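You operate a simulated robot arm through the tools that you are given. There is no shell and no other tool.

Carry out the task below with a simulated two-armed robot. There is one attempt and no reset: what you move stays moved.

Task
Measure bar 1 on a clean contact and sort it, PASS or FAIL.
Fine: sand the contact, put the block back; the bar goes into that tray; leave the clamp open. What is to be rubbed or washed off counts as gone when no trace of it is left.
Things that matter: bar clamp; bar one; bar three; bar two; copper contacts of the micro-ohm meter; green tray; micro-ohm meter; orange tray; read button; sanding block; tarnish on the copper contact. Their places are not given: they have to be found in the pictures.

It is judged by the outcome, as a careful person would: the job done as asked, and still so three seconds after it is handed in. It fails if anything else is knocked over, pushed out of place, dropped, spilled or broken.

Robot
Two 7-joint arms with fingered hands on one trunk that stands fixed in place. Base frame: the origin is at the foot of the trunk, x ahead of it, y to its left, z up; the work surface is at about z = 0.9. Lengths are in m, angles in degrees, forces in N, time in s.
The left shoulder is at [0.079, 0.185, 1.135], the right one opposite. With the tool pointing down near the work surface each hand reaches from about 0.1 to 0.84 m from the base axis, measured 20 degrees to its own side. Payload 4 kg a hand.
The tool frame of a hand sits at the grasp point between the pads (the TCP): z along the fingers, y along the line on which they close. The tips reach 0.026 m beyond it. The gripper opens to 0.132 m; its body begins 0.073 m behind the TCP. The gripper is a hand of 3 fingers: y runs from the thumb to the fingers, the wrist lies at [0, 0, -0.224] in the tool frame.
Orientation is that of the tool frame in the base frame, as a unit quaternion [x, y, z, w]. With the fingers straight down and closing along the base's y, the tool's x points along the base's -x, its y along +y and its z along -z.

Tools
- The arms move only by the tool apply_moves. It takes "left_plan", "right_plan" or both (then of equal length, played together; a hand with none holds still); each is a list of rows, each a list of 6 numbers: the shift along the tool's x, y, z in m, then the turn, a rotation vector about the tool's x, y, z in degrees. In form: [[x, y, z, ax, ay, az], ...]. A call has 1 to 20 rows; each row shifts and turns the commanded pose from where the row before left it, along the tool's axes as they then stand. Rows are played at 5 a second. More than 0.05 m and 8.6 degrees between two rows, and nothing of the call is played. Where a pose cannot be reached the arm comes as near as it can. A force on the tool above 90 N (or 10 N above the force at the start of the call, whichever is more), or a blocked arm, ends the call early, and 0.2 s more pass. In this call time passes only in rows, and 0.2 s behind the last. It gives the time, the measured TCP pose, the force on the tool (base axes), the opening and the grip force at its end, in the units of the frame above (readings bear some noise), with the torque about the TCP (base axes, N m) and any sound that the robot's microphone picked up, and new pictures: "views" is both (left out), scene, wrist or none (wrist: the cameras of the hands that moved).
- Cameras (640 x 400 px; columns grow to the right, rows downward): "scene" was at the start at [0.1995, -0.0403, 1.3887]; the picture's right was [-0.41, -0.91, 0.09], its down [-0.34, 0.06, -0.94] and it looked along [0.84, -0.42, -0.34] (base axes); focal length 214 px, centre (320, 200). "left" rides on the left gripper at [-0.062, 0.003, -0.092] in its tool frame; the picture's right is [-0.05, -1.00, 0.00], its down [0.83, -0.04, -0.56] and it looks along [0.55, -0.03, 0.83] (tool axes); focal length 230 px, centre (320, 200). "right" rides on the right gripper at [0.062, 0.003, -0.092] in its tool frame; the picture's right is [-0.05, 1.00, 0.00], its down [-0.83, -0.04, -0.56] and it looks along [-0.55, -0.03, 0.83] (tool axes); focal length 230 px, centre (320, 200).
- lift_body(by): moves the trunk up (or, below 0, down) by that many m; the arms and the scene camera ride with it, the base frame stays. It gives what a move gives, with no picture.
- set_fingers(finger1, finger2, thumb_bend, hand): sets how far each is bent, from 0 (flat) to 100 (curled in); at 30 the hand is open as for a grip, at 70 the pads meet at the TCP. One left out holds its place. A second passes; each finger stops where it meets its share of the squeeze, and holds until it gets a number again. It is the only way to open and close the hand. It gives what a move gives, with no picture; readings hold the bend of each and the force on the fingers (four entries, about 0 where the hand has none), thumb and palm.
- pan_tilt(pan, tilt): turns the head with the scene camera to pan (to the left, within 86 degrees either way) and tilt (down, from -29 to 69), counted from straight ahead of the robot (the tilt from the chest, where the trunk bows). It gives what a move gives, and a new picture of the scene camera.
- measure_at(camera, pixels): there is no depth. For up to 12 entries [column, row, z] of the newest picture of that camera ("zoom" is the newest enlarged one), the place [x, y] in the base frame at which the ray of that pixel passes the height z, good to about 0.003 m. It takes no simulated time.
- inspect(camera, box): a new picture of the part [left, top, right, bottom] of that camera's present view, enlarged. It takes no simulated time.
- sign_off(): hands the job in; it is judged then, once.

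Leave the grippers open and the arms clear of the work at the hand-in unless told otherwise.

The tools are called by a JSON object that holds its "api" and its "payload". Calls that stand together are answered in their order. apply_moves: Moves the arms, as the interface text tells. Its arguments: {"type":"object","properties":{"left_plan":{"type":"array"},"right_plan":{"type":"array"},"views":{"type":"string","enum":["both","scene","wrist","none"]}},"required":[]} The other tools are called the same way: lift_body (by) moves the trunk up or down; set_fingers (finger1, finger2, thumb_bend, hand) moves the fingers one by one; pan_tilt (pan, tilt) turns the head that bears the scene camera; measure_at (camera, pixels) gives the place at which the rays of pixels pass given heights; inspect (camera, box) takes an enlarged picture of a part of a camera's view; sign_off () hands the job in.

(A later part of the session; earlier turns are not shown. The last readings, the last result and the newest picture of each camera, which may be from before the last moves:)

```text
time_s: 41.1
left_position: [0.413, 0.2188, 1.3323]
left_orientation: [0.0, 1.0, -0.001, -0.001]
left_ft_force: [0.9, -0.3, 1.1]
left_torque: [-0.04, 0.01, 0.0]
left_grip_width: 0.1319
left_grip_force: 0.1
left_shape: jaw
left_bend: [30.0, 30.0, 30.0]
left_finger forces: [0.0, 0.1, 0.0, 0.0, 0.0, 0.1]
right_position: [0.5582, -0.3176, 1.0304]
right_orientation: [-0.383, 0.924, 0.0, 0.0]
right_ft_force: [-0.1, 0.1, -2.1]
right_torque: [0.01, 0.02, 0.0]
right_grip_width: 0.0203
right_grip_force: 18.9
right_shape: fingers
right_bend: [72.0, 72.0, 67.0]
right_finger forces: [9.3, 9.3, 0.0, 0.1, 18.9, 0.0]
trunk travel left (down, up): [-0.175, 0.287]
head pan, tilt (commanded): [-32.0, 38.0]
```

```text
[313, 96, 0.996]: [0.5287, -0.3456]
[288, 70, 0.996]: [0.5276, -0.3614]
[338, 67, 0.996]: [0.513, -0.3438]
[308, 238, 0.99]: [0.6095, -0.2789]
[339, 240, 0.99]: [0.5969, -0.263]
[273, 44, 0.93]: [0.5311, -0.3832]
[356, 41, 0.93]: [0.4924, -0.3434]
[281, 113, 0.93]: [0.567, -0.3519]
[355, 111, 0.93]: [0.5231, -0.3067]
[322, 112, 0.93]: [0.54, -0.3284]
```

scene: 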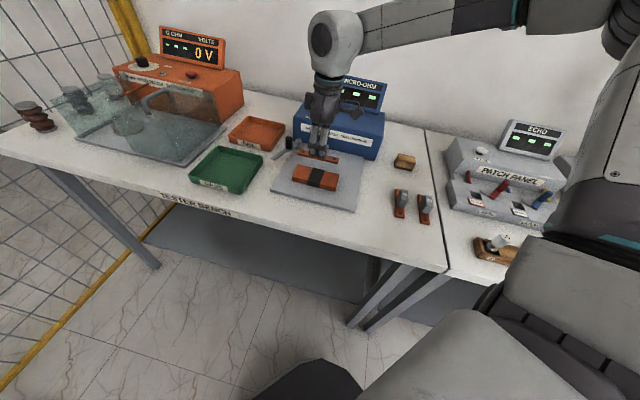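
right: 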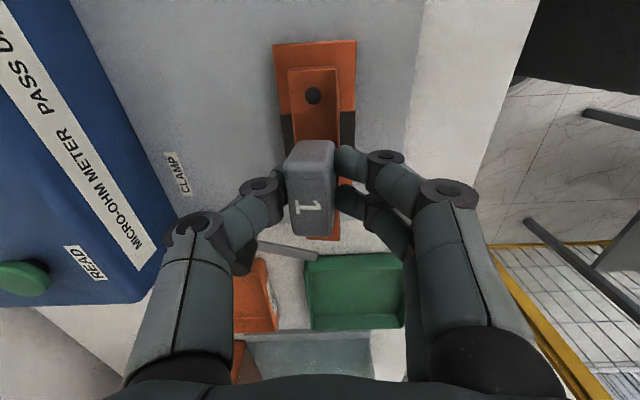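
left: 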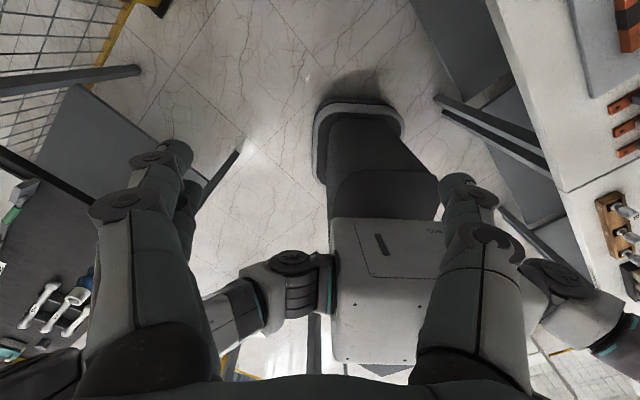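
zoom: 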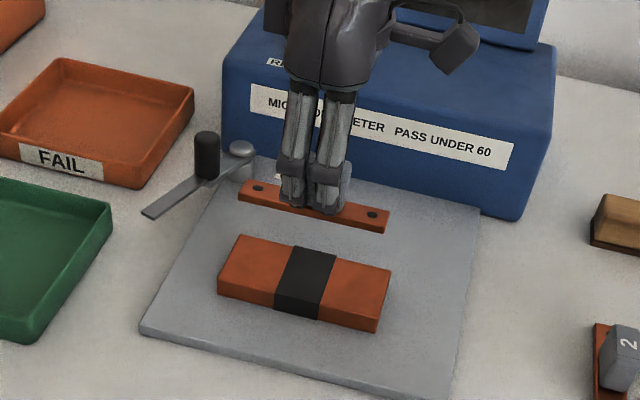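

The bar is parallel to the contact and only about 3–4 mm off-centre to the left. I'll correct that and lower it to just above the contact.

{"api": "apply_moves", "payload": {"right_plan": [[0.003, 0, 0.025, 0, 0, 0], [0, 0, 0.02, 0, 0, 0], [0, 0, 0.01, 0, 0, 0], [0, 0, 0.002, 0, 0, 0]], "views": "both"}}

{"api": "inspect", "payload": {"camera": "scene", "box": [270, 120, 360, 200]}}

```text
time_s: 42.1
left_position: [0.4121, 0.2184, 1.3315]
left_orientation: [0.0, 1.0, -0.001, 0.001]
left_ft_force: [-0.8, -0.4, -0.1]
left_torque: [0.01, -0.02, 0.0]
left_grip_width: 0.132
left_grip_force: 0.0
left_shape: jaw
left_bend: [30.0, 30.0, 30.0]
left_finger forces: [0.1, 0.0, 0.0, 0.0, 0.1, 0.0]
right_position: [0.5551, -0.32, 0.9728]
right_orientation: [-0.383, 0.924, -0.001, 0.0]
right_ft_force: [0.5, -0.1, -1.8]
right_torque: [-0.03, 0.0, 0.0]
right_grip_width: 0.0204
right_grip_force: 18.7
right_shape: fingers
right_bend: [72.0, 72.0, 67.0]
right_finger forces: [9.3, 9.2, 0.1, 0.0, 18.9, 0.0]
trunk travel left (down, up): [-0.175, 0.287]
head pan, tilt (commanded): [-32.0, 38.0]
```

scene: 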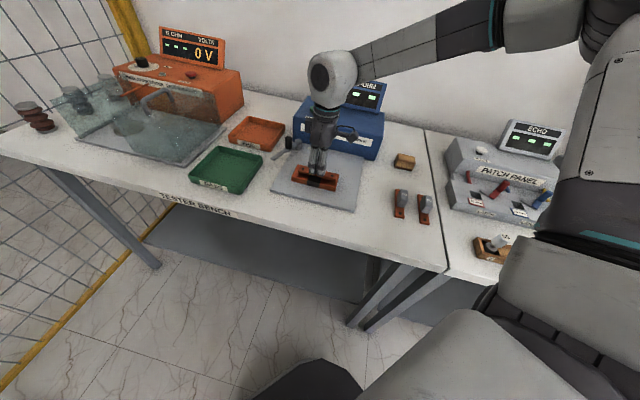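
right: 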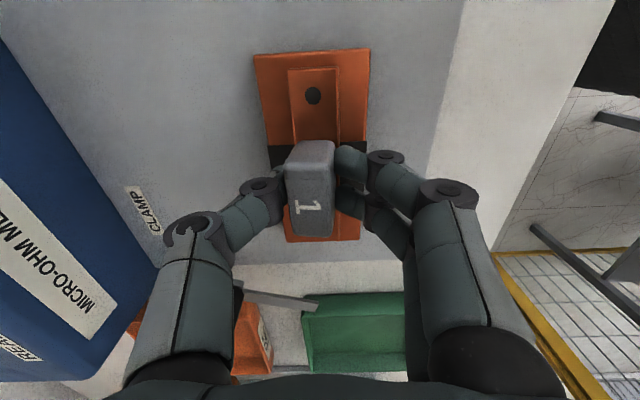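

```text
5.00 times, centred on (315, 160) of scene
```

zoom: 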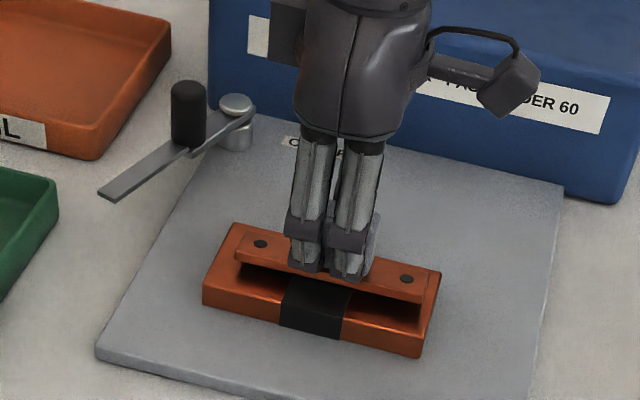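

The bar is hovering centred over both contacts. I'll lower it in 1–2 mm steps to touch.

{"api": "apply_moves", "payload": {"right_plan": [[0, 0, 0.002, 0, 0, 0], [0, 0, 0.001, 0, 0, 0]], "views": "none"}}

{"api": "apply_moves", "payload": {"right_plan": [[0, 0, 0.001, 0, 0, 0]], "views": "none"}}

{"api": "apply_moves", "payload": {"right_plan": [[0, 0, 0.001, 0, 0, 0]], "views": "none"}}

```text
time_s: 42.7
left_position: [0.4127, 0.2188, 1.3337]
left_orientation: [0.0, 1.0, 0.0, 0.0]
left_ft_force: [0.5, -0.3, -0.4]
left_torque: [0.0, 0.0, -0.01]
left_grip_width: 0.1315
left_grip_force: 0.0
left_shape: jaw
left_bend: [30.0, 30.0, 30.0]
left_finger forces: [0.0, 0.0, 0.0, 0.0, 0.1, 0.0]
right_position: [0.5554, -0.3209, 0.9698]
right_orientation: [-0.383, 0.924, 0.0, 0.0]
right_ft_force: [-0.1, -0.5, -2.3]
right_torque: [0.01, 0.04, 0.0]
right_grip_width: 0.0201
right_grip_force: 18.3
right_shape: fingers
right_bend: [72.0, 72.0, 67.0]
right_finger forces: [9.3, 9.3, 0.0, 0.0, 18.9, 0.0]
trunk travel left (down, up): [-0.175, 0.287]
head pan, tilt (commanded): [-32.0, 38.0]
```

```text
time_s: 43.1
left_position: [0.4128, 0.2186, 1.3334]
left_orientation: [0.0, 1.0, 0.001, 0.0]
left_ft_force: [-0.4, 0.9, 0.3]
left_torque: [0.01, -0.03, -0.01]
left_grip_width: 0.1319
left_grip_force: 0.0
left_shape: jaw
left_bend: [30.0, 30.0, 30.0]
left_finger forces: [0.1, 0.0, 0.1, 0.1, 0.0, 0.1]
right_position: [0.5537, -0.3211, 0.9693]
right_orientation: [-0.382, 0.924, 0.0, 0.0]
right_ft_force: [0.2, -0.1, -0.9]
right_torque: [0.0, -0.01, 0.02]
right_grip_width: 0.0205
right_grip_force: 18.5
right_shape: fingers
right_bend: [72.0, 72.0, 67.0]
right_finger forces: [9.3, 9.3, 0.1, 0.0, 18.9, 0.1]
trunk travel left (down, up): [-0.175, 0.287]
head pan, tilt (commanded): [-32.0, 38.0]
```

```text
time_s: 43.5
left_position: [0.4127, 0.2196, 1.3337]
left_orientation: [0.0, 1.0, 0.0, 0.0]
left_ft_force: [0.3, -0.1, -0.7]
left_torque: [0.01, 0.02, 0.02]
left_grip_width: 0.1319
left_grip_force: 0.1
left_shape: jaw
left_bend: [30.0, 30.0, 30.0]
left_finger forces: [0.0, 0.0, 0.0, 0.0, 0.0, 0.0]
right_position: [0.5543, -0.3197, 0.9685]
right_orientation: [-0.383, 0.924, 0.0, 0.0]
right_ft_force: [-1.0, -0.1, -0.5]
right_torque: [0.03, -0.02, -0.01]
right_grip_width: 0.0203
right_grip_force: 19.3
right_shape: fingers
right_bend: [72.0, 72.0, 67.0]
right_finger forces: [9.5, 9.6, 0.0, 0.0, 18.8, 0.1]
trunk travel left (down, up): [-0.175, 0.287]
head pan, tilt (commanded): [-32.0, 38.0]
```

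The weight reading is falling off from -2 N toward 0, so the bar is just touching. One more millimetre will confirm it.

{"api": "apply_moves", "payload": {"right_plan": [[0, 0, 0.001, 0, 0, 0]], "views": "wrist"}}

{"api": "inspect", "payload": {"camera": "scene", "box": [280, 140, 350, 200]}}

```text
time_s: 43.9
left_position: [0.4128, 0.2177, 1.3321]
left_orientation: [0.0, 1.0, 0.0, 0.0]
left_ft_force: [-0.2, 0.8, -0.1]
left_torque: [0.0, 0.01, -0.02]
left_grip_width: 0.1319
left_grip_force: 0.0
left_shape: jaw
left_bend: [30.0, 30.0, 30.0]
left_finger forces: [0.1, 0.0, 0.0, 0.1, 0.0, 0.1]
right_position: [0.5545, -0.3199, 0.9683]
right_orientation: [-0.384, 0.923, 0.0, 0.0]
right_ft_force: [-0.2, -0.3, 3.1]
right_torque: [-0.06, -0.04, -0.01]
right_grip_width: 0.0203
right_grip_force: 18.7
right_shape: fingers
right_bend: [72.0, 72.0, 67.0]
right_finger forces: [9.8, 9.8, 0.0, 0.1, 19.1, 0.1]
trunk travel left (down, up): [-0.175, 0.287]
head pan, tilt (commanded): [-32.0, 38.0]
```

right: 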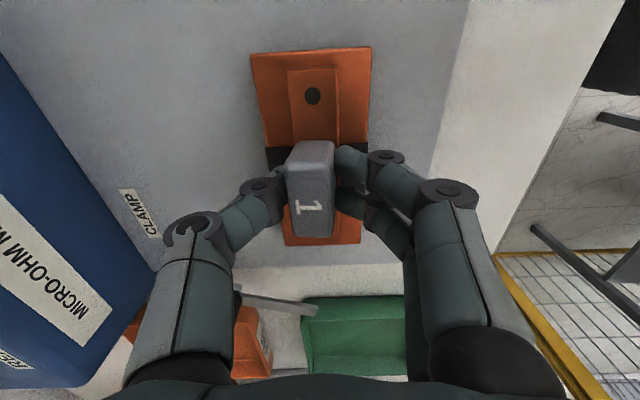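

```text
6.67 times, centred on (315, 170) of scene
```

zoom: 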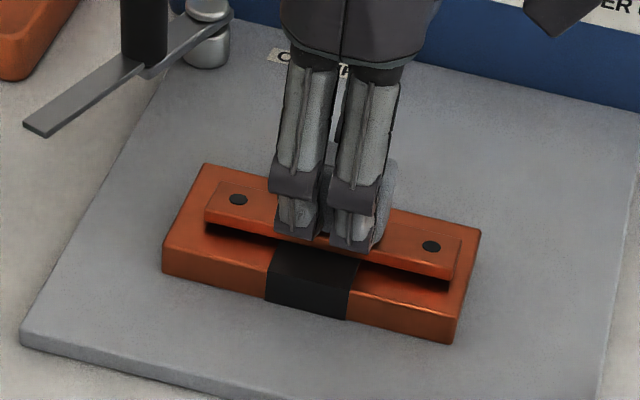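

Contact is confirmed at 3 N. I'll open the fingers just enough to release the handle.

{"api": "set_fingers", "payload": {"hand": "right", "finger1": 56, "finger2": 56, "thumb_bend": 54}}

{"api": "inspect", "payload": {"camera": "scene", "box": [280, 140, 350, 200]}}

{"api": "inspect", "payload": {"camera": "right", "box": [200, 40, 440, 260]}}

```text
time_s: 44.9
left_position: [0.4134, 0.2183, 1.3333]
left_orientation: [0.001, 1.0, 0.0, -0.001]
left_ft_force: [-0.4, 0.1, 0.1]
left_torque: [-0.01, 0.0, -0.02]
left_grip_width: 0.132
left_grip_force: 0.1
left_shape: jaw
left_bend: [30.0, 30.0, 30.0]
left_finger forces: [0.1, 0.0, 0.0, 0.0, 0.0, 0.0]
right_position: [0.5549, -0.3195, 0.9679]
right_orientation: [-0.383, 0.924, -0.001, 0.0]
right_ft_force: [-1.0, -0.1, -0.4]
right_torque: [-0.03, 0.04, 0.0]
right_grip_width: 0.0507
right_grip_force: 0.0
right_shape: fingers
right_bend: [56.0, 56.0, 54.0]
right_finger forces: [0.0, 0.0, 0.0, 0.1, 0.0, 0.0]
trunk travel left (down, up): [-0.175, 0.287]
head pan, tilt (commanded): [-32.0, 38.0]
```

```text
6.67 times, centred on (315, 170) of scene
```

zoom: 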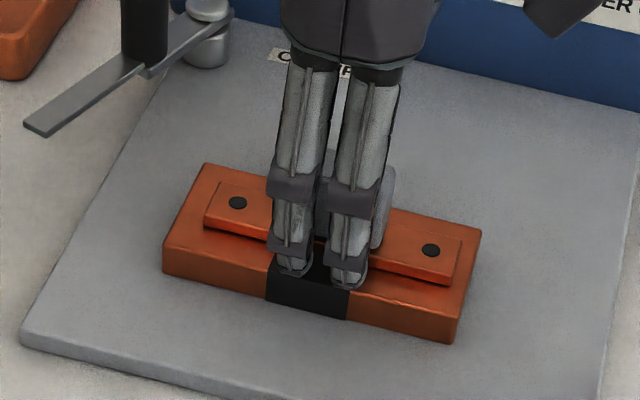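

```text
1.82 times, centred on (320, 150) of right
```

zoom: 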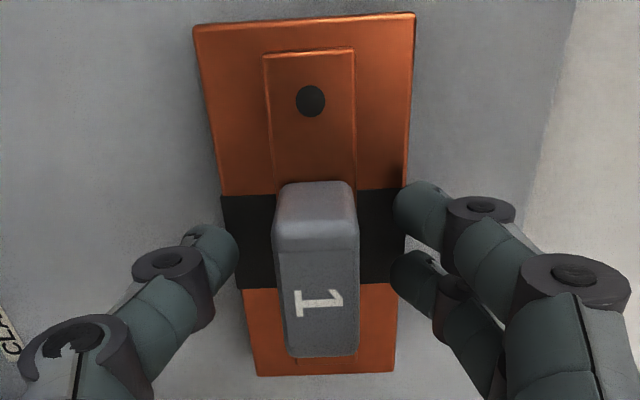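

The bar now lies flat across both contacts. I'll lift off, rotate to yaw -45° and move above the clamp handle near (0.693,-0.297).

{"api": "apply_moves", "payload": {"right_plan": [[0, 0, -0.02, 0, 0, 0], [0, 0, -0.03, 0, 0, 0], [0, 0, -0.03, 0, 0, 0], [0, 0, 0, 0, 0, 7.5], [0, 0, 0, 0, 0, 7.5], [0, 0, 0, 0, 0, 7.5], [0, 0, 0, 0, 0, 7.5], [0, 0, 0, 0, 0, 7.5], [0, 0, 0, 0, 0, 7.5], [0, 0, 0, 0, 0, 7.5], [0, 0, 0, 0, 0, 7.5], [0, 0, 0, 0, 0, 7.5], [0, 0, 0, 0, 0, 7.5], [0, 0, 0, 0, 0, 7.5], [0, 0, 0, 0, 0, 7.5], [-0.0205, 0.0285, 0, 0, 0, 0], [-0.0205, 0.0285, 0, 0, 0, 0], [-0.0205, 0.0285, 0, 0, 0, 0], [-0.0205, 0.0285, 0, 0, 0, 0]], "views": "both"}}

{"api": "inspect", "payload": {"camera": "right", "box": [180, 60, 460, 260]}}

{"api": "inspect", "payload": {"camera": "scene", "box": [260, 80, 380, 200]}}

```text
time_s: 48.9
left_position: [0.4155, 0.2196, 1.3326]
left_orientation: [0.001, 1.0, -0.001, -0.002]
left_ft_force: [0.0, 0.3, -0.2]
left_torque: [0.03, 0.01, -0.02]
left_grip_width: 0.1318
left_grip_force: 0.0
left_shape: jaw
left_bend: [30.0, 30.0, 30.0]
left_finger forces: [0.0, 0.0, 0.0, 0.1, 0.0, 0.0]
right_position: [0.696, -0.2978, 1.042]
right_orientation: [0.383, 0.924, 0.0, -0.002]
right_ft_force: [0.1, 0.2, 0.0]
right_torque: [-0.01, 0.01, 0.02]
right_grip_width: 0.0505
right_grip_force: 0.0
right_shape: fingers
right_bend: [56.0, 56.0, 54.0]
right_finger forces: [0.0, 0.0, 0.0, 0.0, 0.1, 0.0]
trunk travel left (down, up): [-0.175, 0.287]
head pan, tilt (commanded): [-32.0, 38.0]
```

scene: 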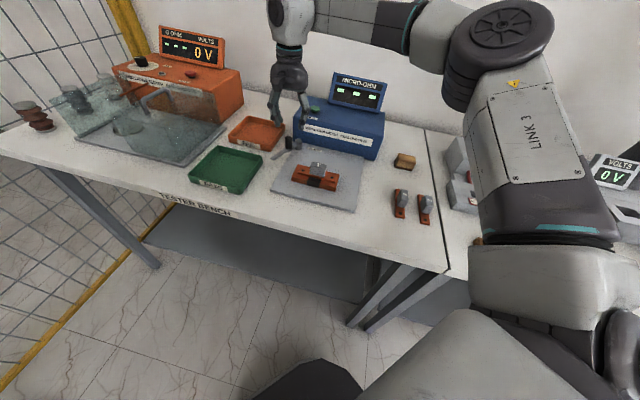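
right: 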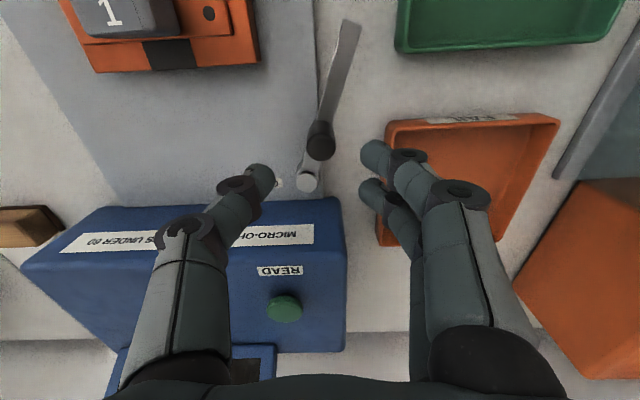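

```text
2.00 times, centred on (320, 160) of right
```

zoom: 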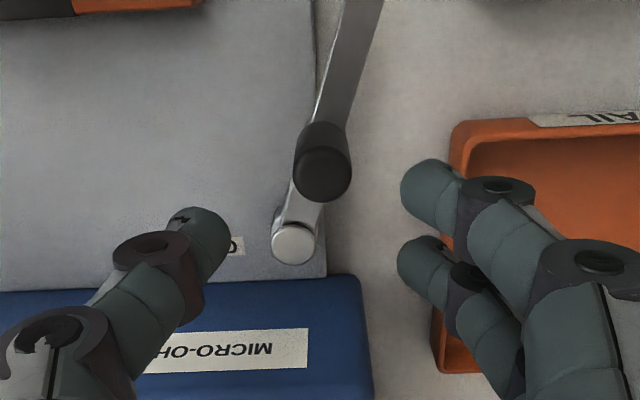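

```text
3.33 times, centred on (320, 140) of scene
```

zoom: 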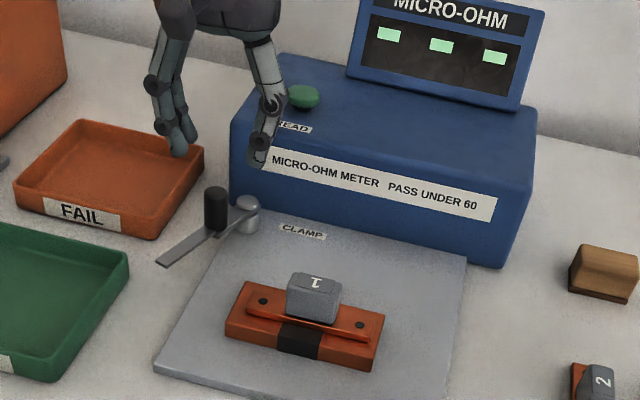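

The clamp handle is in view. I'll measure its top at (321,146) and the post at (306,181).

{"api": "measure_at", "payload": {"camera": "right", "pixels": [[321, 146, 0.98], [321, 146, 0.985], [306.5, 181.5, 0.951], [345, 22, 0.947], [359, 25, 0.947], [341, 20, 0.947], [284, 309, 1.0], [323, 125, 0.95]]}}

{"api": "measure_at", "payload": {"camera": "zoom", "pixels": [[215, 189, 0.98], [246, 202, 0.951], [175, 265, 0.947], [303, 96, 1.0], [303, 96, 1.01], [303, 96, 1.02]]}}

```text
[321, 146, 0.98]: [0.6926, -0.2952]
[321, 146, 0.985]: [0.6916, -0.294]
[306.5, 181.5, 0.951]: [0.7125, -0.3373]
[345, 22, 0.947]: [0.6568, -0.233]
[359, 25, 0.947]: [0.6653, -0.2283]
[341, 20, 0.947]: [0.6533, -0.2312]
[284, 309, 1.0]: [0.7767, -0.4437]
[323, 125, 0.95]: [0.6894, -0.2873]
```

```text
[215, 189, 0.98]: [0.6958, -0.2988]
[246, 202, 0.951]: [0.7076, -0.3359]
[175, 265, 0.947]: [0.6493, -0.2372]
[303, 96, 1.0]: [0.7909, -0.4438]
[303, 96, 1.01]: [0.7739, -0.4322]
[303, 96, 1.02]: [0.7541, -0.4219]
```

The handle is at about (0.693,-0.296), midway between the thumb and fingers. I'll lower the open hand so the fingertips cage the handle.

{"api": "apply_moves", "payload": {"right_plan": [[0.0035, 0, 0.02, 0, 0, 0], [0, 0, 0.02, 0, 0, 0], [0, 0, 0.014, 0, 0, 0]], "views": "both"}}

{"api": "inspect", "payload": {"camera": "right", "box": [180, 60, 460, 260]}}

{"api": "inspect", "payload": {"camera": "scene", "box": [260, 100, 340, 170]}}

```text
time_s: 49.7
left_position: [0.4129, 0.2184, 1.3326]
left_orientation: [0.0, 1.0, 0.0, 0.001]
left_ft_force: [-0.2, -0.4, -0.6]
left_torque: [-0.02, -0.01, -0.02]
left_grip_width: 0.1319
left_grip_force: 0.0
left_shape: jaw
left_bend: [30.0, 30.0, 30.0]
left_finger forces: [0.1, 0.0, 0.0, 0.0, 0.0, 0.0]
right_position: [0.6898, -0.2954, 0.9932]
right_orientation: [0.382, 0.924, 0.001, -0.001]
right_ft_force: [0.7, 0.7, 0.1]
right_torque: [0.01, -0.02, 0.02]
right_grip_width: 0.0505
right_grip_force: 0.0
right_shape: fingers
right_bend: [56.0, 56.0, 54.0]
right_finger forces: [0.1, 0.0, 0.0, 0.0, 0.1, 0.0]
trunk travel left (down, up): [-0.175, 0.287]
head pan, tilt (commanded): [-32.0, 38.0]
```

scene: 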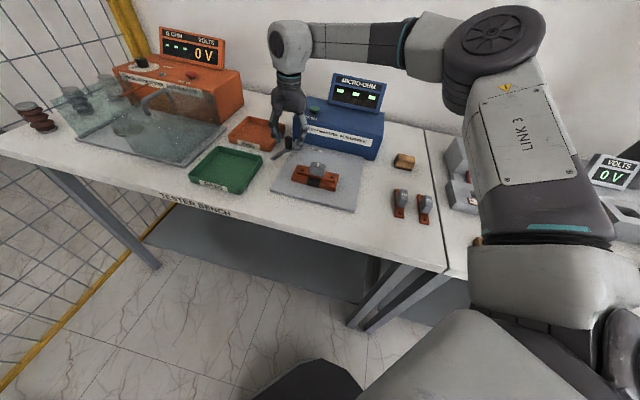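
right: 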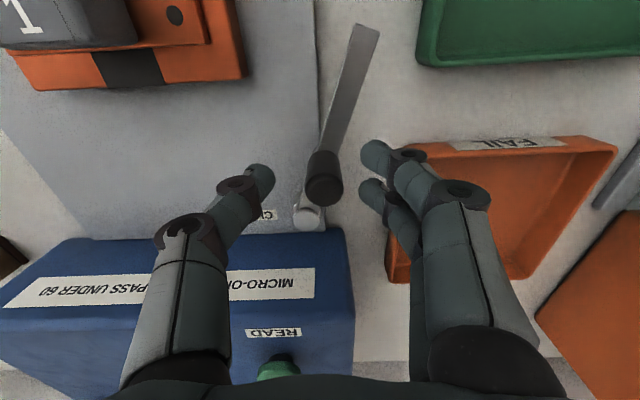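

```text
2.00 times, centred on (320, 160) of right
```

zoom: 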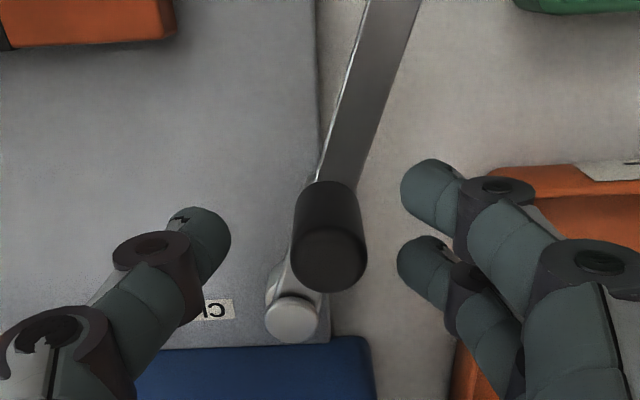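

```text
5.71 times, centred on (300, 135) of scene
```

zoom: 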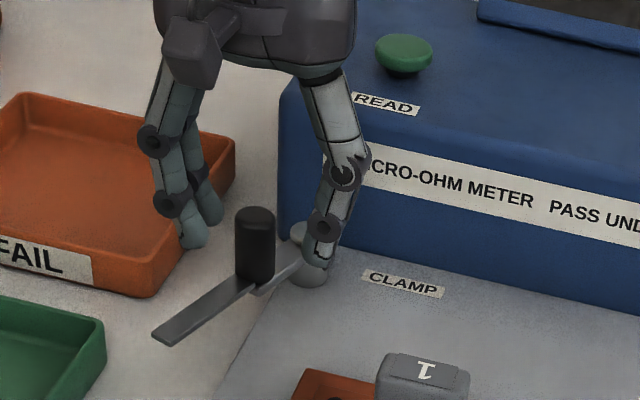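

I'll lower 9 mm more and narrow the cage around the handle.

{"api": "apply_moves", "payload": {"right_plan": [[0, 0, 0.009, 0, 0, 0]], "views": "none"}}

{"api": "set_fingers", "payload": {"hand": "right", "finger1": 61, "finger2": 61, "thumb_bend": 61}}

{"api": "inspect", "payload": {"camera": "right", "box": [180, 60, 460, 260]}}

{"api": "inspect", "payload": {"camera": "scene", "box": [260, 100, 340, 170]}}

```text
time_s: 50.1
left_position: [0.4131, 0.2178, 1.3333]
left_orientation: [0.0, 1.0, 0.001, -0.001]
left_ft_force: [0.2, 0.2, 0.3]
left_torque: [-0.01, -0.02, -0.01]
left_grip_width: 0.1317
left_grip_force: 0.1
left_shape: jaw
left_bend: [30.0, 30.0, 30.0]
left_finger forces: [0.1, 0.0, 0.1, 0.1, 0.0, 0.0]
right_position: [0.6901, -0.2962, 0.9837]
right_orientation: [0.382, 0.924, 0.0, 0.0]
right_ft_force: [0.2, -0.4, 0.0]
right_torque: [-0.03, -0.01, 0.01]
right_grip_width: 0.0506
right_grip_force: 0.1
right_shape: fingers
right_bend: [56.0, 56.0, 54.0]
right_finger forces: [0.0, 0.1, 0.0, 0.1, 0.0, 0.1]
trunk travel left (down, up): [-0.175, 0.287]
head pan, tilt (commanded): [-32.0, 38.0]
```

```text
time_s: 51.1
left_position: [0.4123, 0.2187, 1.3326]
left_orientation: [0.0, 1.0, 0.0, -0.001]
left_ft_force: [0.3, 0.1, -0.4]
left_torque: [0.0, 0.01, 0.0]
left_grip_width: 0.1318
left_grip_force: 0.0
left_shape: jaw
left_bend: [30.0, 30.0, 30.0]
left_finger forces: [0.1, 0.1, 0.1, 0.0, 0.0, 0.0]
right_position: [0.6906, -0.2954, 0.983]
right_orientation: [0.383, 0.924, 0.0, 0.001]
right_ft_force: [0.1, -0.5, 0.6]
right_torque: [0.03, -0.01, -0.01]
right_grip_width: 0.0324
right_grip_force: 0.0
right_shape: fingers
right_bend: [61.0, 61.0, 61.0]
right_finger forces: [0.0, 0.1, 0.0, 0.1, 0.1, 0.1]
trunk travel left (down, up): [-0.175, 0.287]
head pan, tilt (commanded): [-32.0, 38.0]
```

```text
2.00 times, centred on (320, 160) of right
```

zoom: 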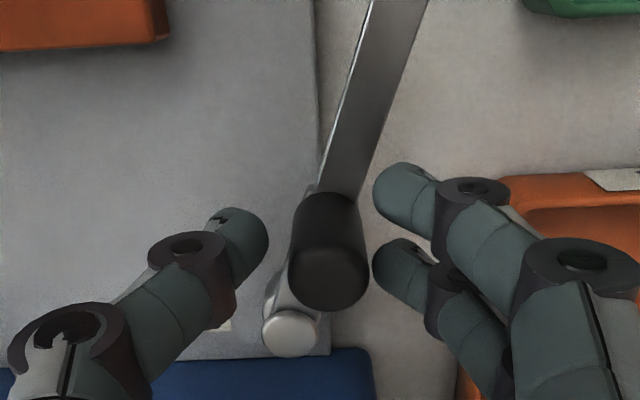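

```text
5.71 times, centred on (300, 135) of scene
```

zoom: 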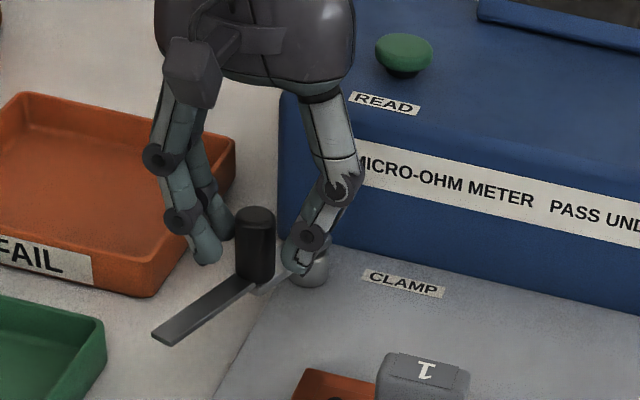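

The handle is caged between thumb and fingers. I'll swing it toward the contact block (tool -y) in small steps.

{"api": "apply_moves", "payload": {"right_plan": [[0.0008, -0.007, 0, 0, 0, 0], [0.0008, -0.007, 0, 0, 0, 0], [0.0004, -0.007, 0, 0, 0, 0], [0, -0.007, 0, 0, 0, 0]], "views": "both"}}

{"api": "inspect", "payload": {"camera": "scene", "box": [260, 100, 360, 200]}}

```text
time_s: 52.1
left_position: [0.4126, 0.2178, 1.3336]
left_orientation: [0.0, 1.0, 0.0, 0.001]
left_ft_force: [0.5, -0.2, 0.4]
left_torque: [-0.01, -0.01, -0.02]
left_grip_width: 0.1319
left_grip_force: 0.0
left_shape: jaw
left_bend: [30.0, 30.0, 30.0]
left_finger forces: [0.0, 0.0, 0.0, 0.1, 0.0, 0.0]
right_position: [0.6697, -0.3132, 0.9845]
right_orientation: [0.383, 0.924, 0.0, 0.001]
right_ft_force: [0.4, 0.3, -0.2]
right_torque: [-0.01, 0.01, 0.01]
right_grip_width: 0.0322
right_grip_force: 0.1
right_shape: fingers
right_bend: [61.0, 61.0, 61.0]
right_finger forces: [0.0, 0.0, 0.0, 0.1, 0.1, 0.0]
trunk travel left (down, up): [-0.175, 0.287]
head pan, tilt (commanded): [-32.0, 38.0]
```

scene: 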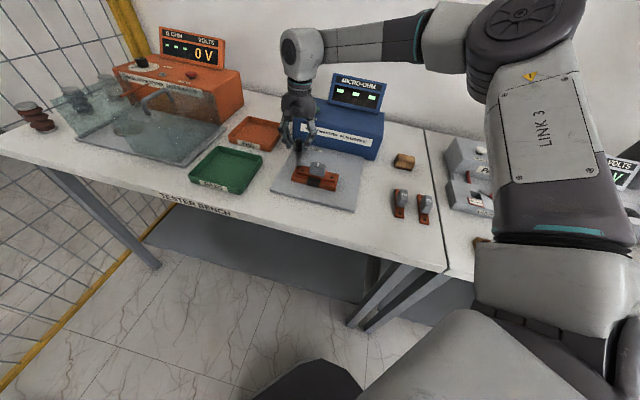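
right: 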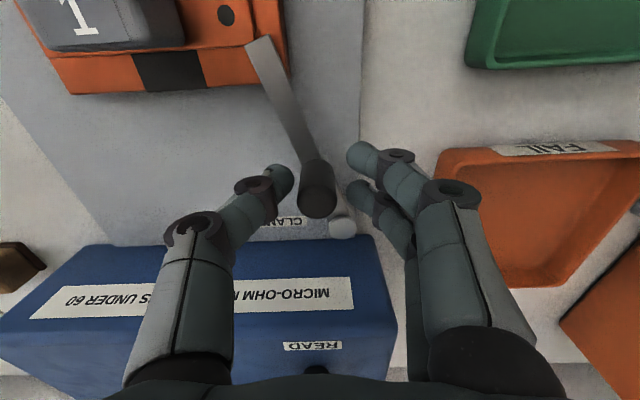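

```text
4.00 times, centred on (310, 150) of scene
```

zoom: 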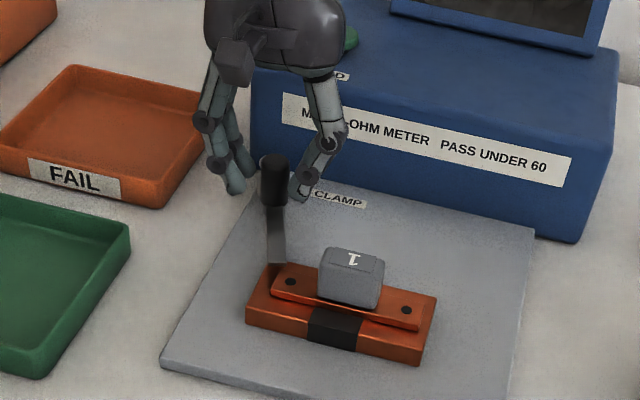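

The lever swings freely and its tip is now reaching the bar's left end. I'll continue in smaller steps until it meets the stop.

{"api": "apply_moves", "payload": {"right_plan": [[-0.0005, -0.005, 0, 0, 0, 0], [-0.001, -0.005, 0, 0, 0, 0]], "views": "both"}}

{"api": "inspect", "payload": {"camera": "scene", "box": [270, 120, 350, 200]}}

{"api": "inspect", "payload": {"camera": "right", "box": [180, 0, 460, 260]}}

```text
time_s: 52.7
left_position: [0.4129, 0.2182, 1.3335]
left_orientation: [-0.001, 1.0, 0.001, 0.0]
left_ft_force: [0.6, 0.1, 0.2]
left_torque: [0.0, 0.01, 0.04]
left_grip_width: 0.1319
left_grip_force: 0.1
left_shape: jaw
left_bend: [30.0, 30.0, 30.0]
left_finger forces: [0.0, 0.0, 0.0, 0.1, 0.1, 0.0]
right_position: [0.6637, -0.323, 0.9834]
right_orientation: [0.383, 0.924, 0.001, 0.0]
right_ft_force: [0.8, 0.3, 0.0]
right_torque: [0.0, -0.05, 0.01]
right_grip_width: 0.0324
right_grip_force: 0.3
right_shape: fingers
right_bend: [61.0, 60.0, 61.0]
right_finger forces: [0.0, 1.0, 0.1, 0.0, 0.1, 0.1]
trunk travel left (down, up): [-0.175, 0.287]
head pan, tilt (commanded): [-32.0, 38.0]
```

scene: 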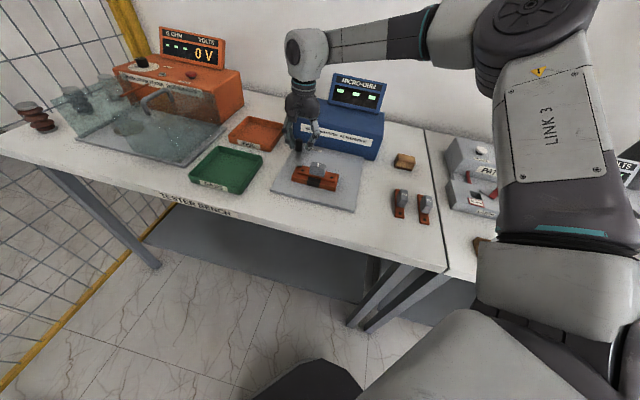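
right: 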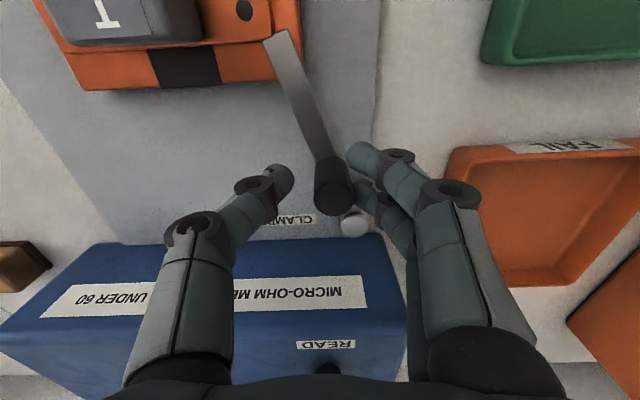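

```text
5.00 times, centred on (310, 160) of scene
```

zoom: 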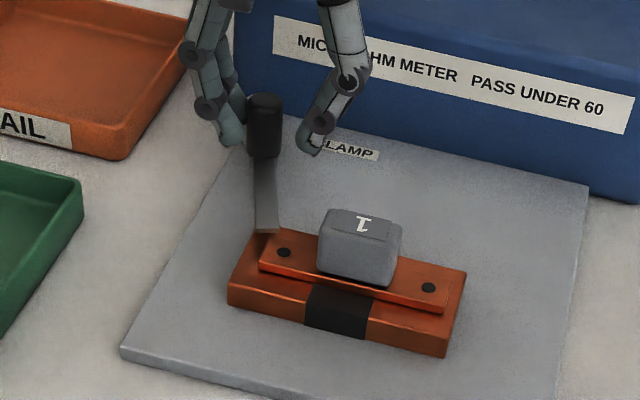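

```text
1.54 times, centred on (320, 130) of right
```

zoom: 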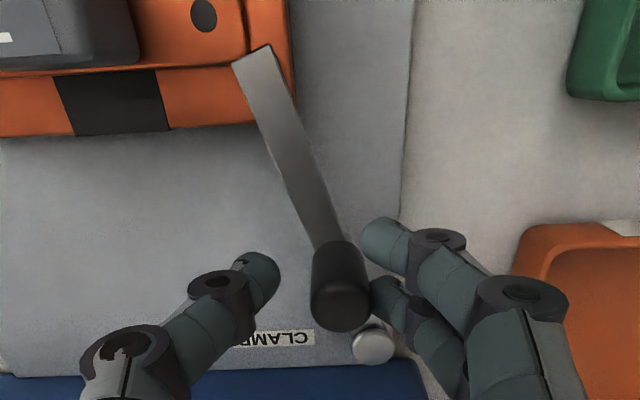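

The fingers now touch the handle with 1 N. I'll push a little further to find the stop.

{"api": "apply_moves", "payload": {"right_plan": [[-0.001, -0.003, 0, 0, 0, 0], [-0.001, -0.003, 0, 0, 0, 0]], "views": "both"}}

{"api": "inspect", "payload": {"camera": "scene", "box": [270, 120, 350, 200]}}

{"api": "inspect", "payload": {"camera": "right", "box": [180, 0, 460, 260]}}

```text
time_s: 53.3
left_position: [0.4132, 0.219, 1.3337]
left_orientation: [-0.001, 1.0, 0.0, 0.0]
left_ft_force: [0.7, 0.5, 0.6]
left_torque: [0.03, -0.01, -0.02]
left_grip_width: 0.1318
left_grip_force: 0.1
left_shape: jaw
left_bend: [30.0, 30.0, 30.0]
left_finger forces: [0.0, 0.0, 0.0, 0.0, 0.1, 0.0]
right_position: [0.661, -0.3276, 0.9839]
right_orientation: [0.382, 0.924, -0.001, -0.001]
right_ft_force: [2.9, 2.7, 0.3]
right_torque: [0.06, -0.08, 0.05]
right_grip_width: 0.0326
right_grip_force: 1.8
right_shape: fingers
right_bend: [61.0, 58.0, 61.0]
right_finger forces: [0.2, 2.6, 0.0, 0.0, 0.0, 0.0]
trunk travel left (down, up): [-0.175, 0.287]
head pan, tilt (commanded): [-32.0, 38.0]
```

scene: 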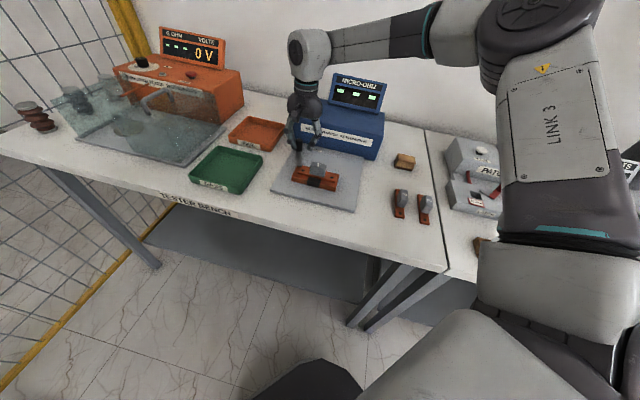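
right: 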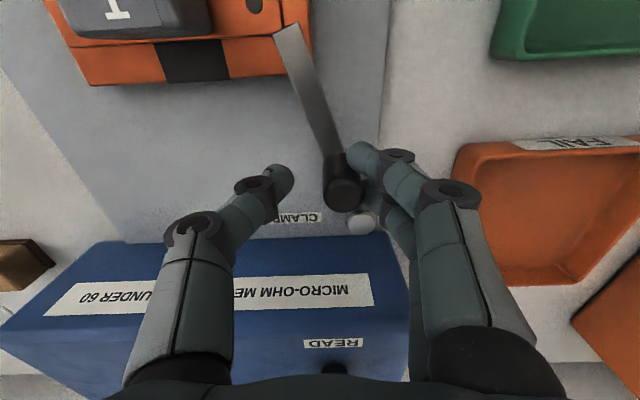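

```text
5.00 times, centred on (310, 160) of scene
```

zoom: 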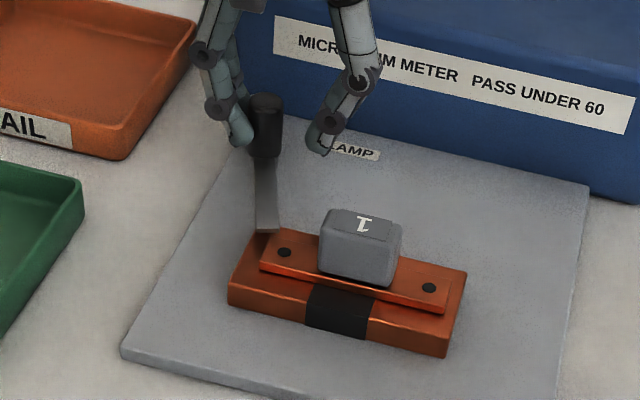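

```text
1.54 times, centred on (320, 130) of right
```

zoom: 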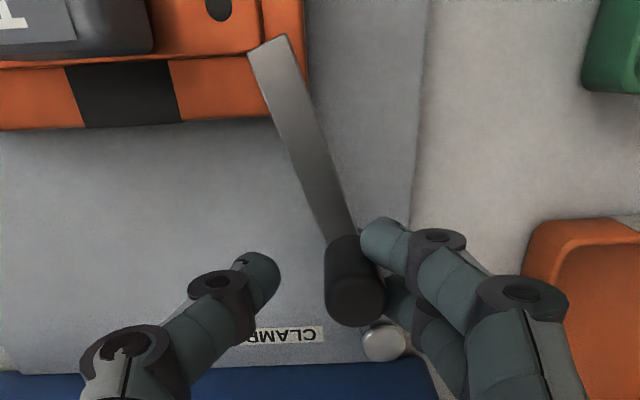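

The lever no longer moves while the force rises to 2.6 N, so it's at its closed stop with its tip on the bar's end. I'll back off slightly, open the fingers and lift away.

{"api": "apply_moves", "payload": {"right_plan": [[0.001, 0.005, 0, 0, 0, 0]], "views": "none"}}

{"api": "set_fingers", "payload": {"hand": "right", "finger1": 52, "finger2": 52, "thumb_bend": 52}}

{"api": "apply_moves", "payload": {"right_plan": [[0, 0, -0.03, 0, 0, 0], [0, 0, -0.04, 0, 0, 0], [0, 0, -0.04, 0, 0, 0]], "views": "both"}}

{"api": "inspect", "payload": {"camera": "scene", "box": [260, 90, 380, 200]}}

{"api": "inspect", "payload": {"camera": "right", "box": [200, 20, 440, 320]}}

```text
time_s: 53.7
left_position: [0.4134, 0.2177, 1.333]
left_orientation: [0.0, 1.0, 0.0, 0.0]
left_ft_force: [-0.1, -0.7, 0.0]
left_torque: [0.0, 0.01, 0.0]
left_grip_width: 0.1321
left_grip_force: 0.1
left_shape: jaw
left_bend: [30.0, 30.0, 30.0]
left_finger forces: [0.0, 0.1, 0.1, 0.0, 0.0, 0.1]
right_position: [0.6641, -0.3243, 0.9835]
right_orientation: [0.382, 0.924, 0.0, 0.0]
right_ft_force: [1.3, 1.1, 0.1]
right_torque: [0.01, 0.02, 0.01]
right_grip_width: 0.0322
right_grip_force: 0.3
right_shape: fingers
right_bend: [61.0, 60.0, 61.0]
right_finger forces: [0.0, 1.3, 0.0, 0.0, 0.1, 0.1]
trunk travel left (down, up): [-0.175, 0.287]
head pan, tilt (commanded): [-32.0, 38.0]
```

```text
time_s: 54.7
left_position: [0.4113, 0.2181, 1.3327]
left_orientation: [0.001, 1.0, 0.0, 0.0]
left_ft_force: [0.0, 1.0, 0.3]
left_torque: [0.0, 0.02, 0.02]
left_grip_width: 0.132
left_grip_force: 0.1
left_shape: jaw
left_bend: [30.0, 30.0, 30.0]
left_finger forces: [0.1, 0.0, 0.0, 0.0, 0.1, 0.0]
right_position: [0.6636, -0.323, 0.9833]
right_orientation: [0.383, 0.924, 0.0, -0.001]
right_ft_force: [-0.6, 0.1, 0.2]
right_torque: [0.01, -0.01, -0.01]
right_grip_width: 0.0604
right_grip_force: 0.2
right_shape: fingers
right_bend: [52.0, 52.0, 52.0]
right_finger forces: [0.0, 0.0, 0.0, 0.0, 0.1, 0.0]
trunk travel left (down, up): [-0.175, 0.287]
head pan, tilt (commanded): [-32.0, 38.0]
```

```text
time_s: 55.5
left_position: [0.4124, 0.2186, 1.3334]
left_orientation: [0.0, 1.0, 0.001, 0.0]
left_ft_force: [-0.5, -0.5, -0.9]
left_torque: [0.02, -0.02, 0.02]
left_grip_width: 0.1315
left_grip_force: 0.0
left_shape: jaw
left_bend: [30.0, 30.0, 30.0]
left_finger forces: [0.1, 0.1, 0.1, 0.0, 0.0, 0.0]
right_position: [0.6644, -0.3231, 1.0932]
right_orientation: [0.382, 0.924, 0.0, 0.0]
right_ft_force: [-0.2, 0.8, 0.1]
right_torque: [0.0, 0.02, -0.04]
right_grip_width: 0.0604
right_grip_force: 0.1
right_shape: fingers
right_bend: [52.0, 52.0, 52.0]
right_finger forces: [0.1, 0.0, 0.1, 0.0, 0.1, 0.0]
trunk travel left (down, up): [-0.175, 0.287]
head pan, tilt (commanded): [-32.0, 38.0]
```

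scene: 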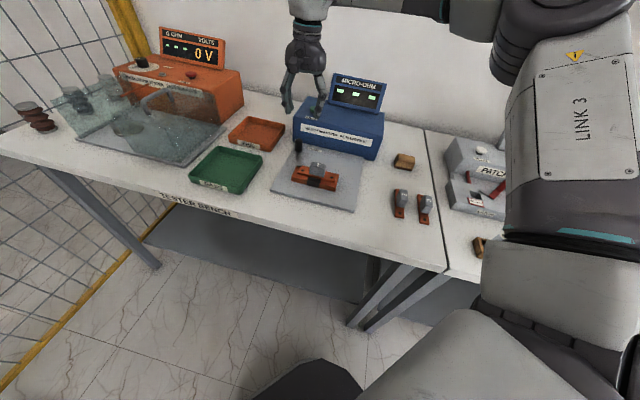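
right: 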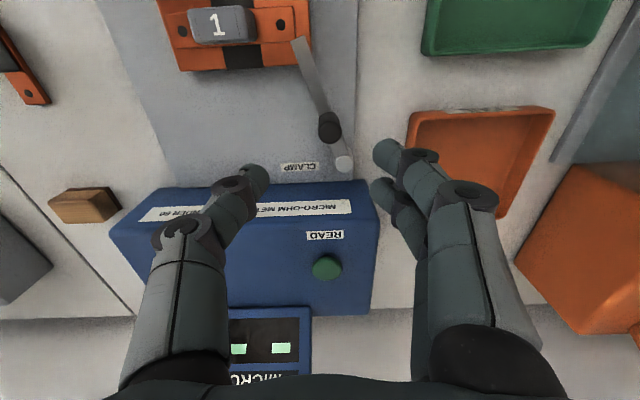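

```text
3.64 times, centred on (320, 145) of scene
```

zoom: 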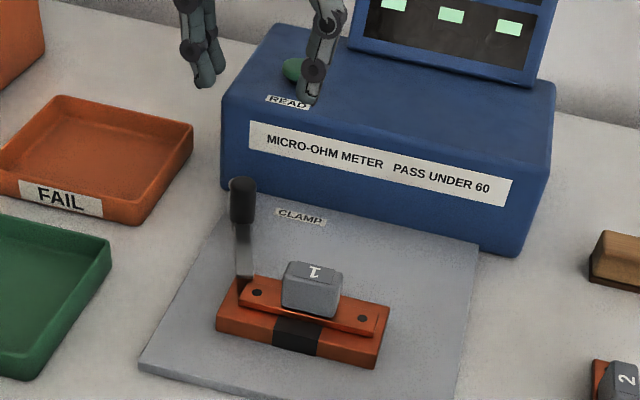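

```text
1.33 times, centred on (320, 170) of right
```

zoom: 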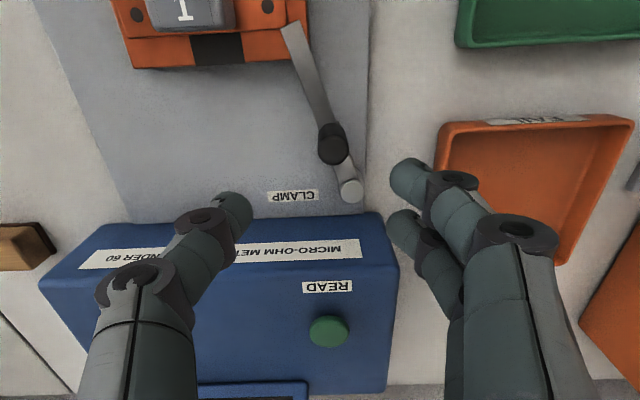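

The clamp stays closed. Next is the READ button, so I'll measure it from this viewpoint at (327,269) and from the scene camera to get its height.

{"api": "measure_at", "payload": {"camera": "right", "pixels": [[327, 268, 1.0], [327, 268, 1.01], [327, 268, 1.02], [351, 186, 1.0], [376, 186, 1.0], [372, 312, 1.0], [343, 163, 0.951], [330, 128, 0.98]]}}

{"api": "measure_at", "payload": {"camera": "scene", "pixels": [[314, 111, 1.0], [314, 111, 1.01], [314, 111, 1.02], [294, 119, 1.0], [380, 141, 1.0], [294, 119, 0.99], [380, 141, 0.99]]}}

{"api": "inspect", "payload": {"camera": "scene", "box": [290, 90, 330, 120]}}

```text
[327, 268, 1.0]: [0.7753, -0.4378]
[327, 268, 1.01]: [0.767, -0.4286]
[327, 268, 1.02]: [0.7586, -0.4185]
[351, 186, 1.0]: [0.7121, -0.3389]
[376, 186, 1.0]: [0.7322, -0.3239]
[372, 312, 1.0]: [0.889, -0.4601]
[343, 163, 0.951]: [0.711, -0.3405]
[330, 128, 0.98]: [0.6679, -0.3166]
```

```text
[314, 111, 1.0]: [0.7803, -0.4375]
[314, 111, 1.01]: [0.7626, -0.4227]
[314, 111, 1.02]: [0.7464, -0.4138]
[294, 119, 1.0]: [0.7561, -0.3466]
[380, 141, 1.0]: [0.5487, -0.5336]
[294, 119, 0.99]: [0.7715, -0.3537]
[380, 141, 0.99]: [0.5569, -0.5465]
```

```text
13.33 times, centred on (310, 105) of scene
```

zoom: 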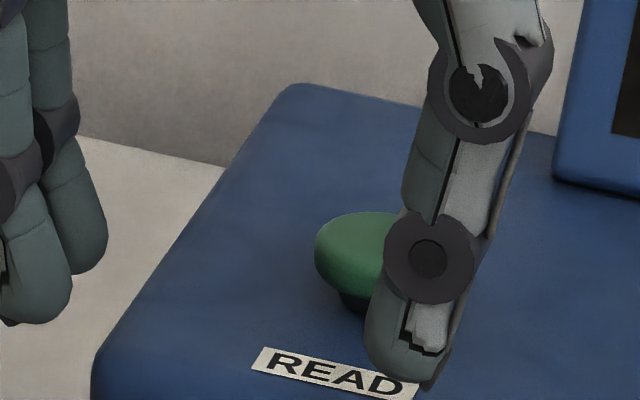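

The button top is at about (0.766,-0.427,1.012), near the edge of the arm's range. I'll close the fingers to a poke and tilt the tool 20° outward, then hover 4 cm above the button.

{"api": "set_fingers", "payload": {"hand": "right", "finger1": 70, "finger2": 70, "thumb_bend": 70}}

{"api": "apply_moves", "payload": {"right_plan": [[0, 0, 0, -2.88, -6.0, 0], [0, 0, 0, -2.88, -6.0, 0], [0, 0, 0, -2.88, -6.0, 0], [-0.0314, -0.0027, 0.0144, 0, 0, 0], [-0.0314, -0.0027, 0.0144, 0, 0, 0], [-0.0314, -0.0027, 0.0144, 0, 0, 0], [-0.0314, -0.0027, 0.0144, 0, 0, 0]], "views": "both"}}

{"api": "inspect", "payload": {"camera": "scene", "box": [280, 60, 380, 150]}}

{"api": "inspect", "payload": {"camera": "right", "box": [200, 80, 440, 280]}}

```text
time_s: 56.5
left_position: [0.4127, 0.2186, 1.3321]
left_orientation: [0.0, 1.0, 0.0, -0.001]
left_ft_force: [-0.1, -0.5, -0.1]
left_torque: [-0.03, 0.01, -0.01]
left_grip_width: 0.1319
left_grip_force: 0.0
left_shape: jaw
left_bend: [30.0, 30.0, 30.0]
left_finger forces: [0.0, 0.0, 0.0, 0.1, 0.0, 0.0]
right_position: [0.6642, -0.3234, 1.093]
right_orientation: [0.383, 0.924, 0.0, 0.0]
right_ft_force: [-0.2, 0.5, -0.3]
right_torque: [-0.03, 0.02, -0.01]
right_grip_width: 0.0064
right_grip_force: 0.1
right_shape: fingers
right_bend: [70.0, 70.0, 70.0]
right_finger forces: [0.0, 0.0, 0.1, 0.0, 0.0, 0.0]
trunk travel left (down, up): [-0.175, 0.287]
head pan, tilt (commanded): [-32.0, 38.0]
```

```text
time_s: 58.1
left_position: [0.414, 0.2179, 1.3332]
left_orientation: [0.0, 1.0, 0.0, -0.001]
left_ft_force: [0.4, -0.1, -0.1]
left_torque: [0.0, 0.02, -0.02]
left_grip_width: 0.1316
left_grip_force: 0.2
left_shape: jaw
left_bend: [30.0, 30.0, 30.0]
left_finger forces: [0.1, 0.0, 0.1, 0.0, 0.0, 0.0]
right_position: [0.761, -0.4236, 1.0752]
right_orientation: [0.377, 0.91, 0.009, 0.172]
right_ft_force: [0.2, 0.2, -0.7]
right_torque: [0.03, 0.03, -0.01]
right_grip_width: 0.0061
right_grip_force: 0.1
right_shape: fingers
right_bend: [70.0, 70.0, 70.0]
right_finger forces: [0.0, 0.0, 0.1, 0.1, 0.1, 0.0]
trunk travel left (down, up): [-0.175, 0.287]
head pan, tilt (commanded): [-32.0, 38.0]
```

scene: 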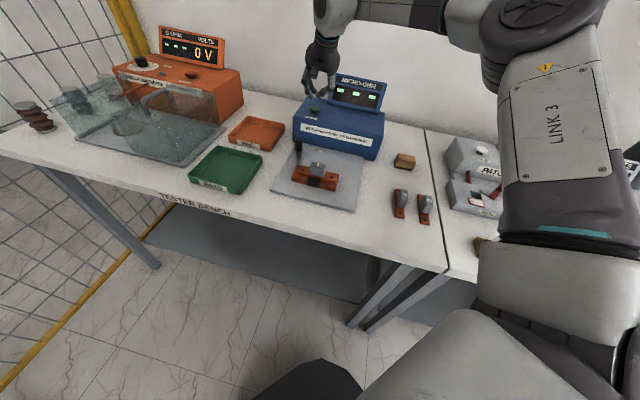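
right: 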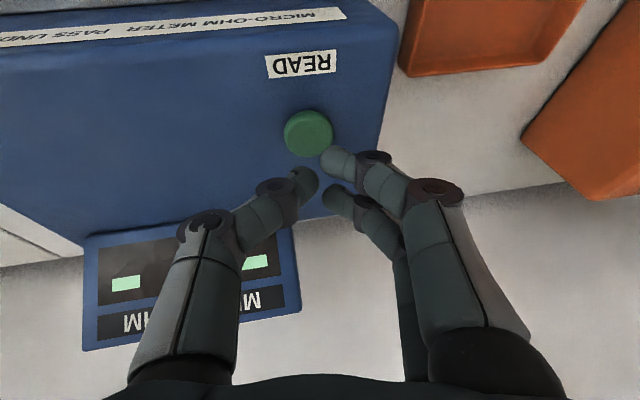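

```text
4.44 times, centred on (330, 105) of scene
```

zoom: 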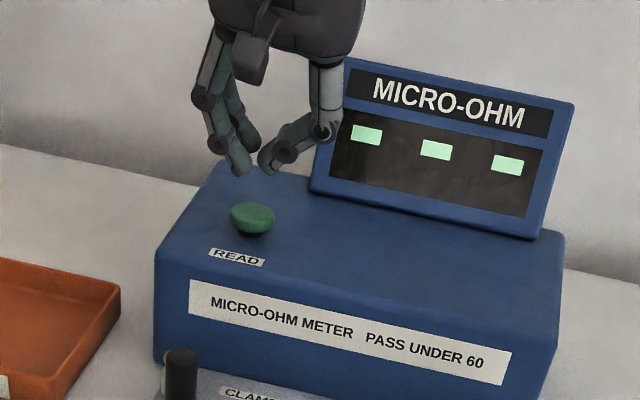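

```text
2.00 times, centred on (320, 180) of right
```

zoom: 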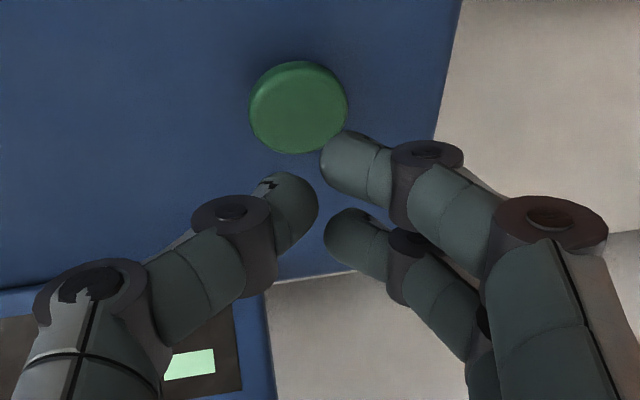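

The fingertips are above and slightly behind the button. I'll re-measure the button from here.

{"api": "measure_at", "payload": {"camera": "right", "pixels": [[309, 132, 1.0], [309, 132, 1.01], [309, 132, 1.015], [285, 133, 1.01], [332, 133, 1.01], [309, 110, 1.01]]}}

{"api": "measure_at", "payload": {"camera": "zoom", "pixels": [[300, 108, 1.01]]}}

{"api": "inspect", "payload": {"camera": "scene", "box": [300, 90, 340, 120]}}

```text
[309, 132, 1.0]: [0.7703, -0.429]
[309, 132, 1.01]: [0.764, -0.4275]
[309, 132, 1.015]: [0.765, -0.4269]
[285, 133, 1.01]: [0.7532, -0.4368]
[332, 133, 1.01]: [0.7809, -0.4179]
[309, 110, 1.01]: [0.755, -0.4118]
```

```text
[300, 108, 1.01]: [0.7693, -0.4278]
```

```text
13.33 times, centred on (320, 105) of scene
```

zoom: 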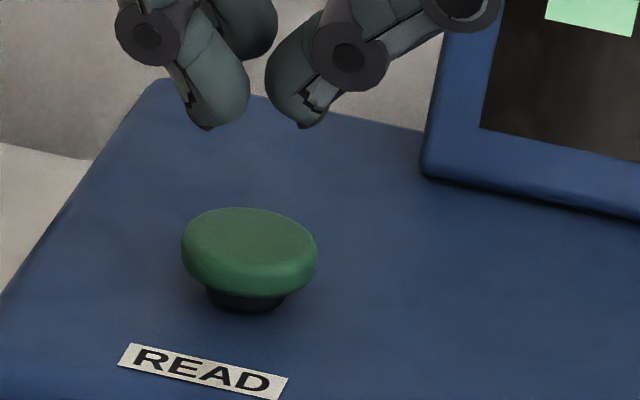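

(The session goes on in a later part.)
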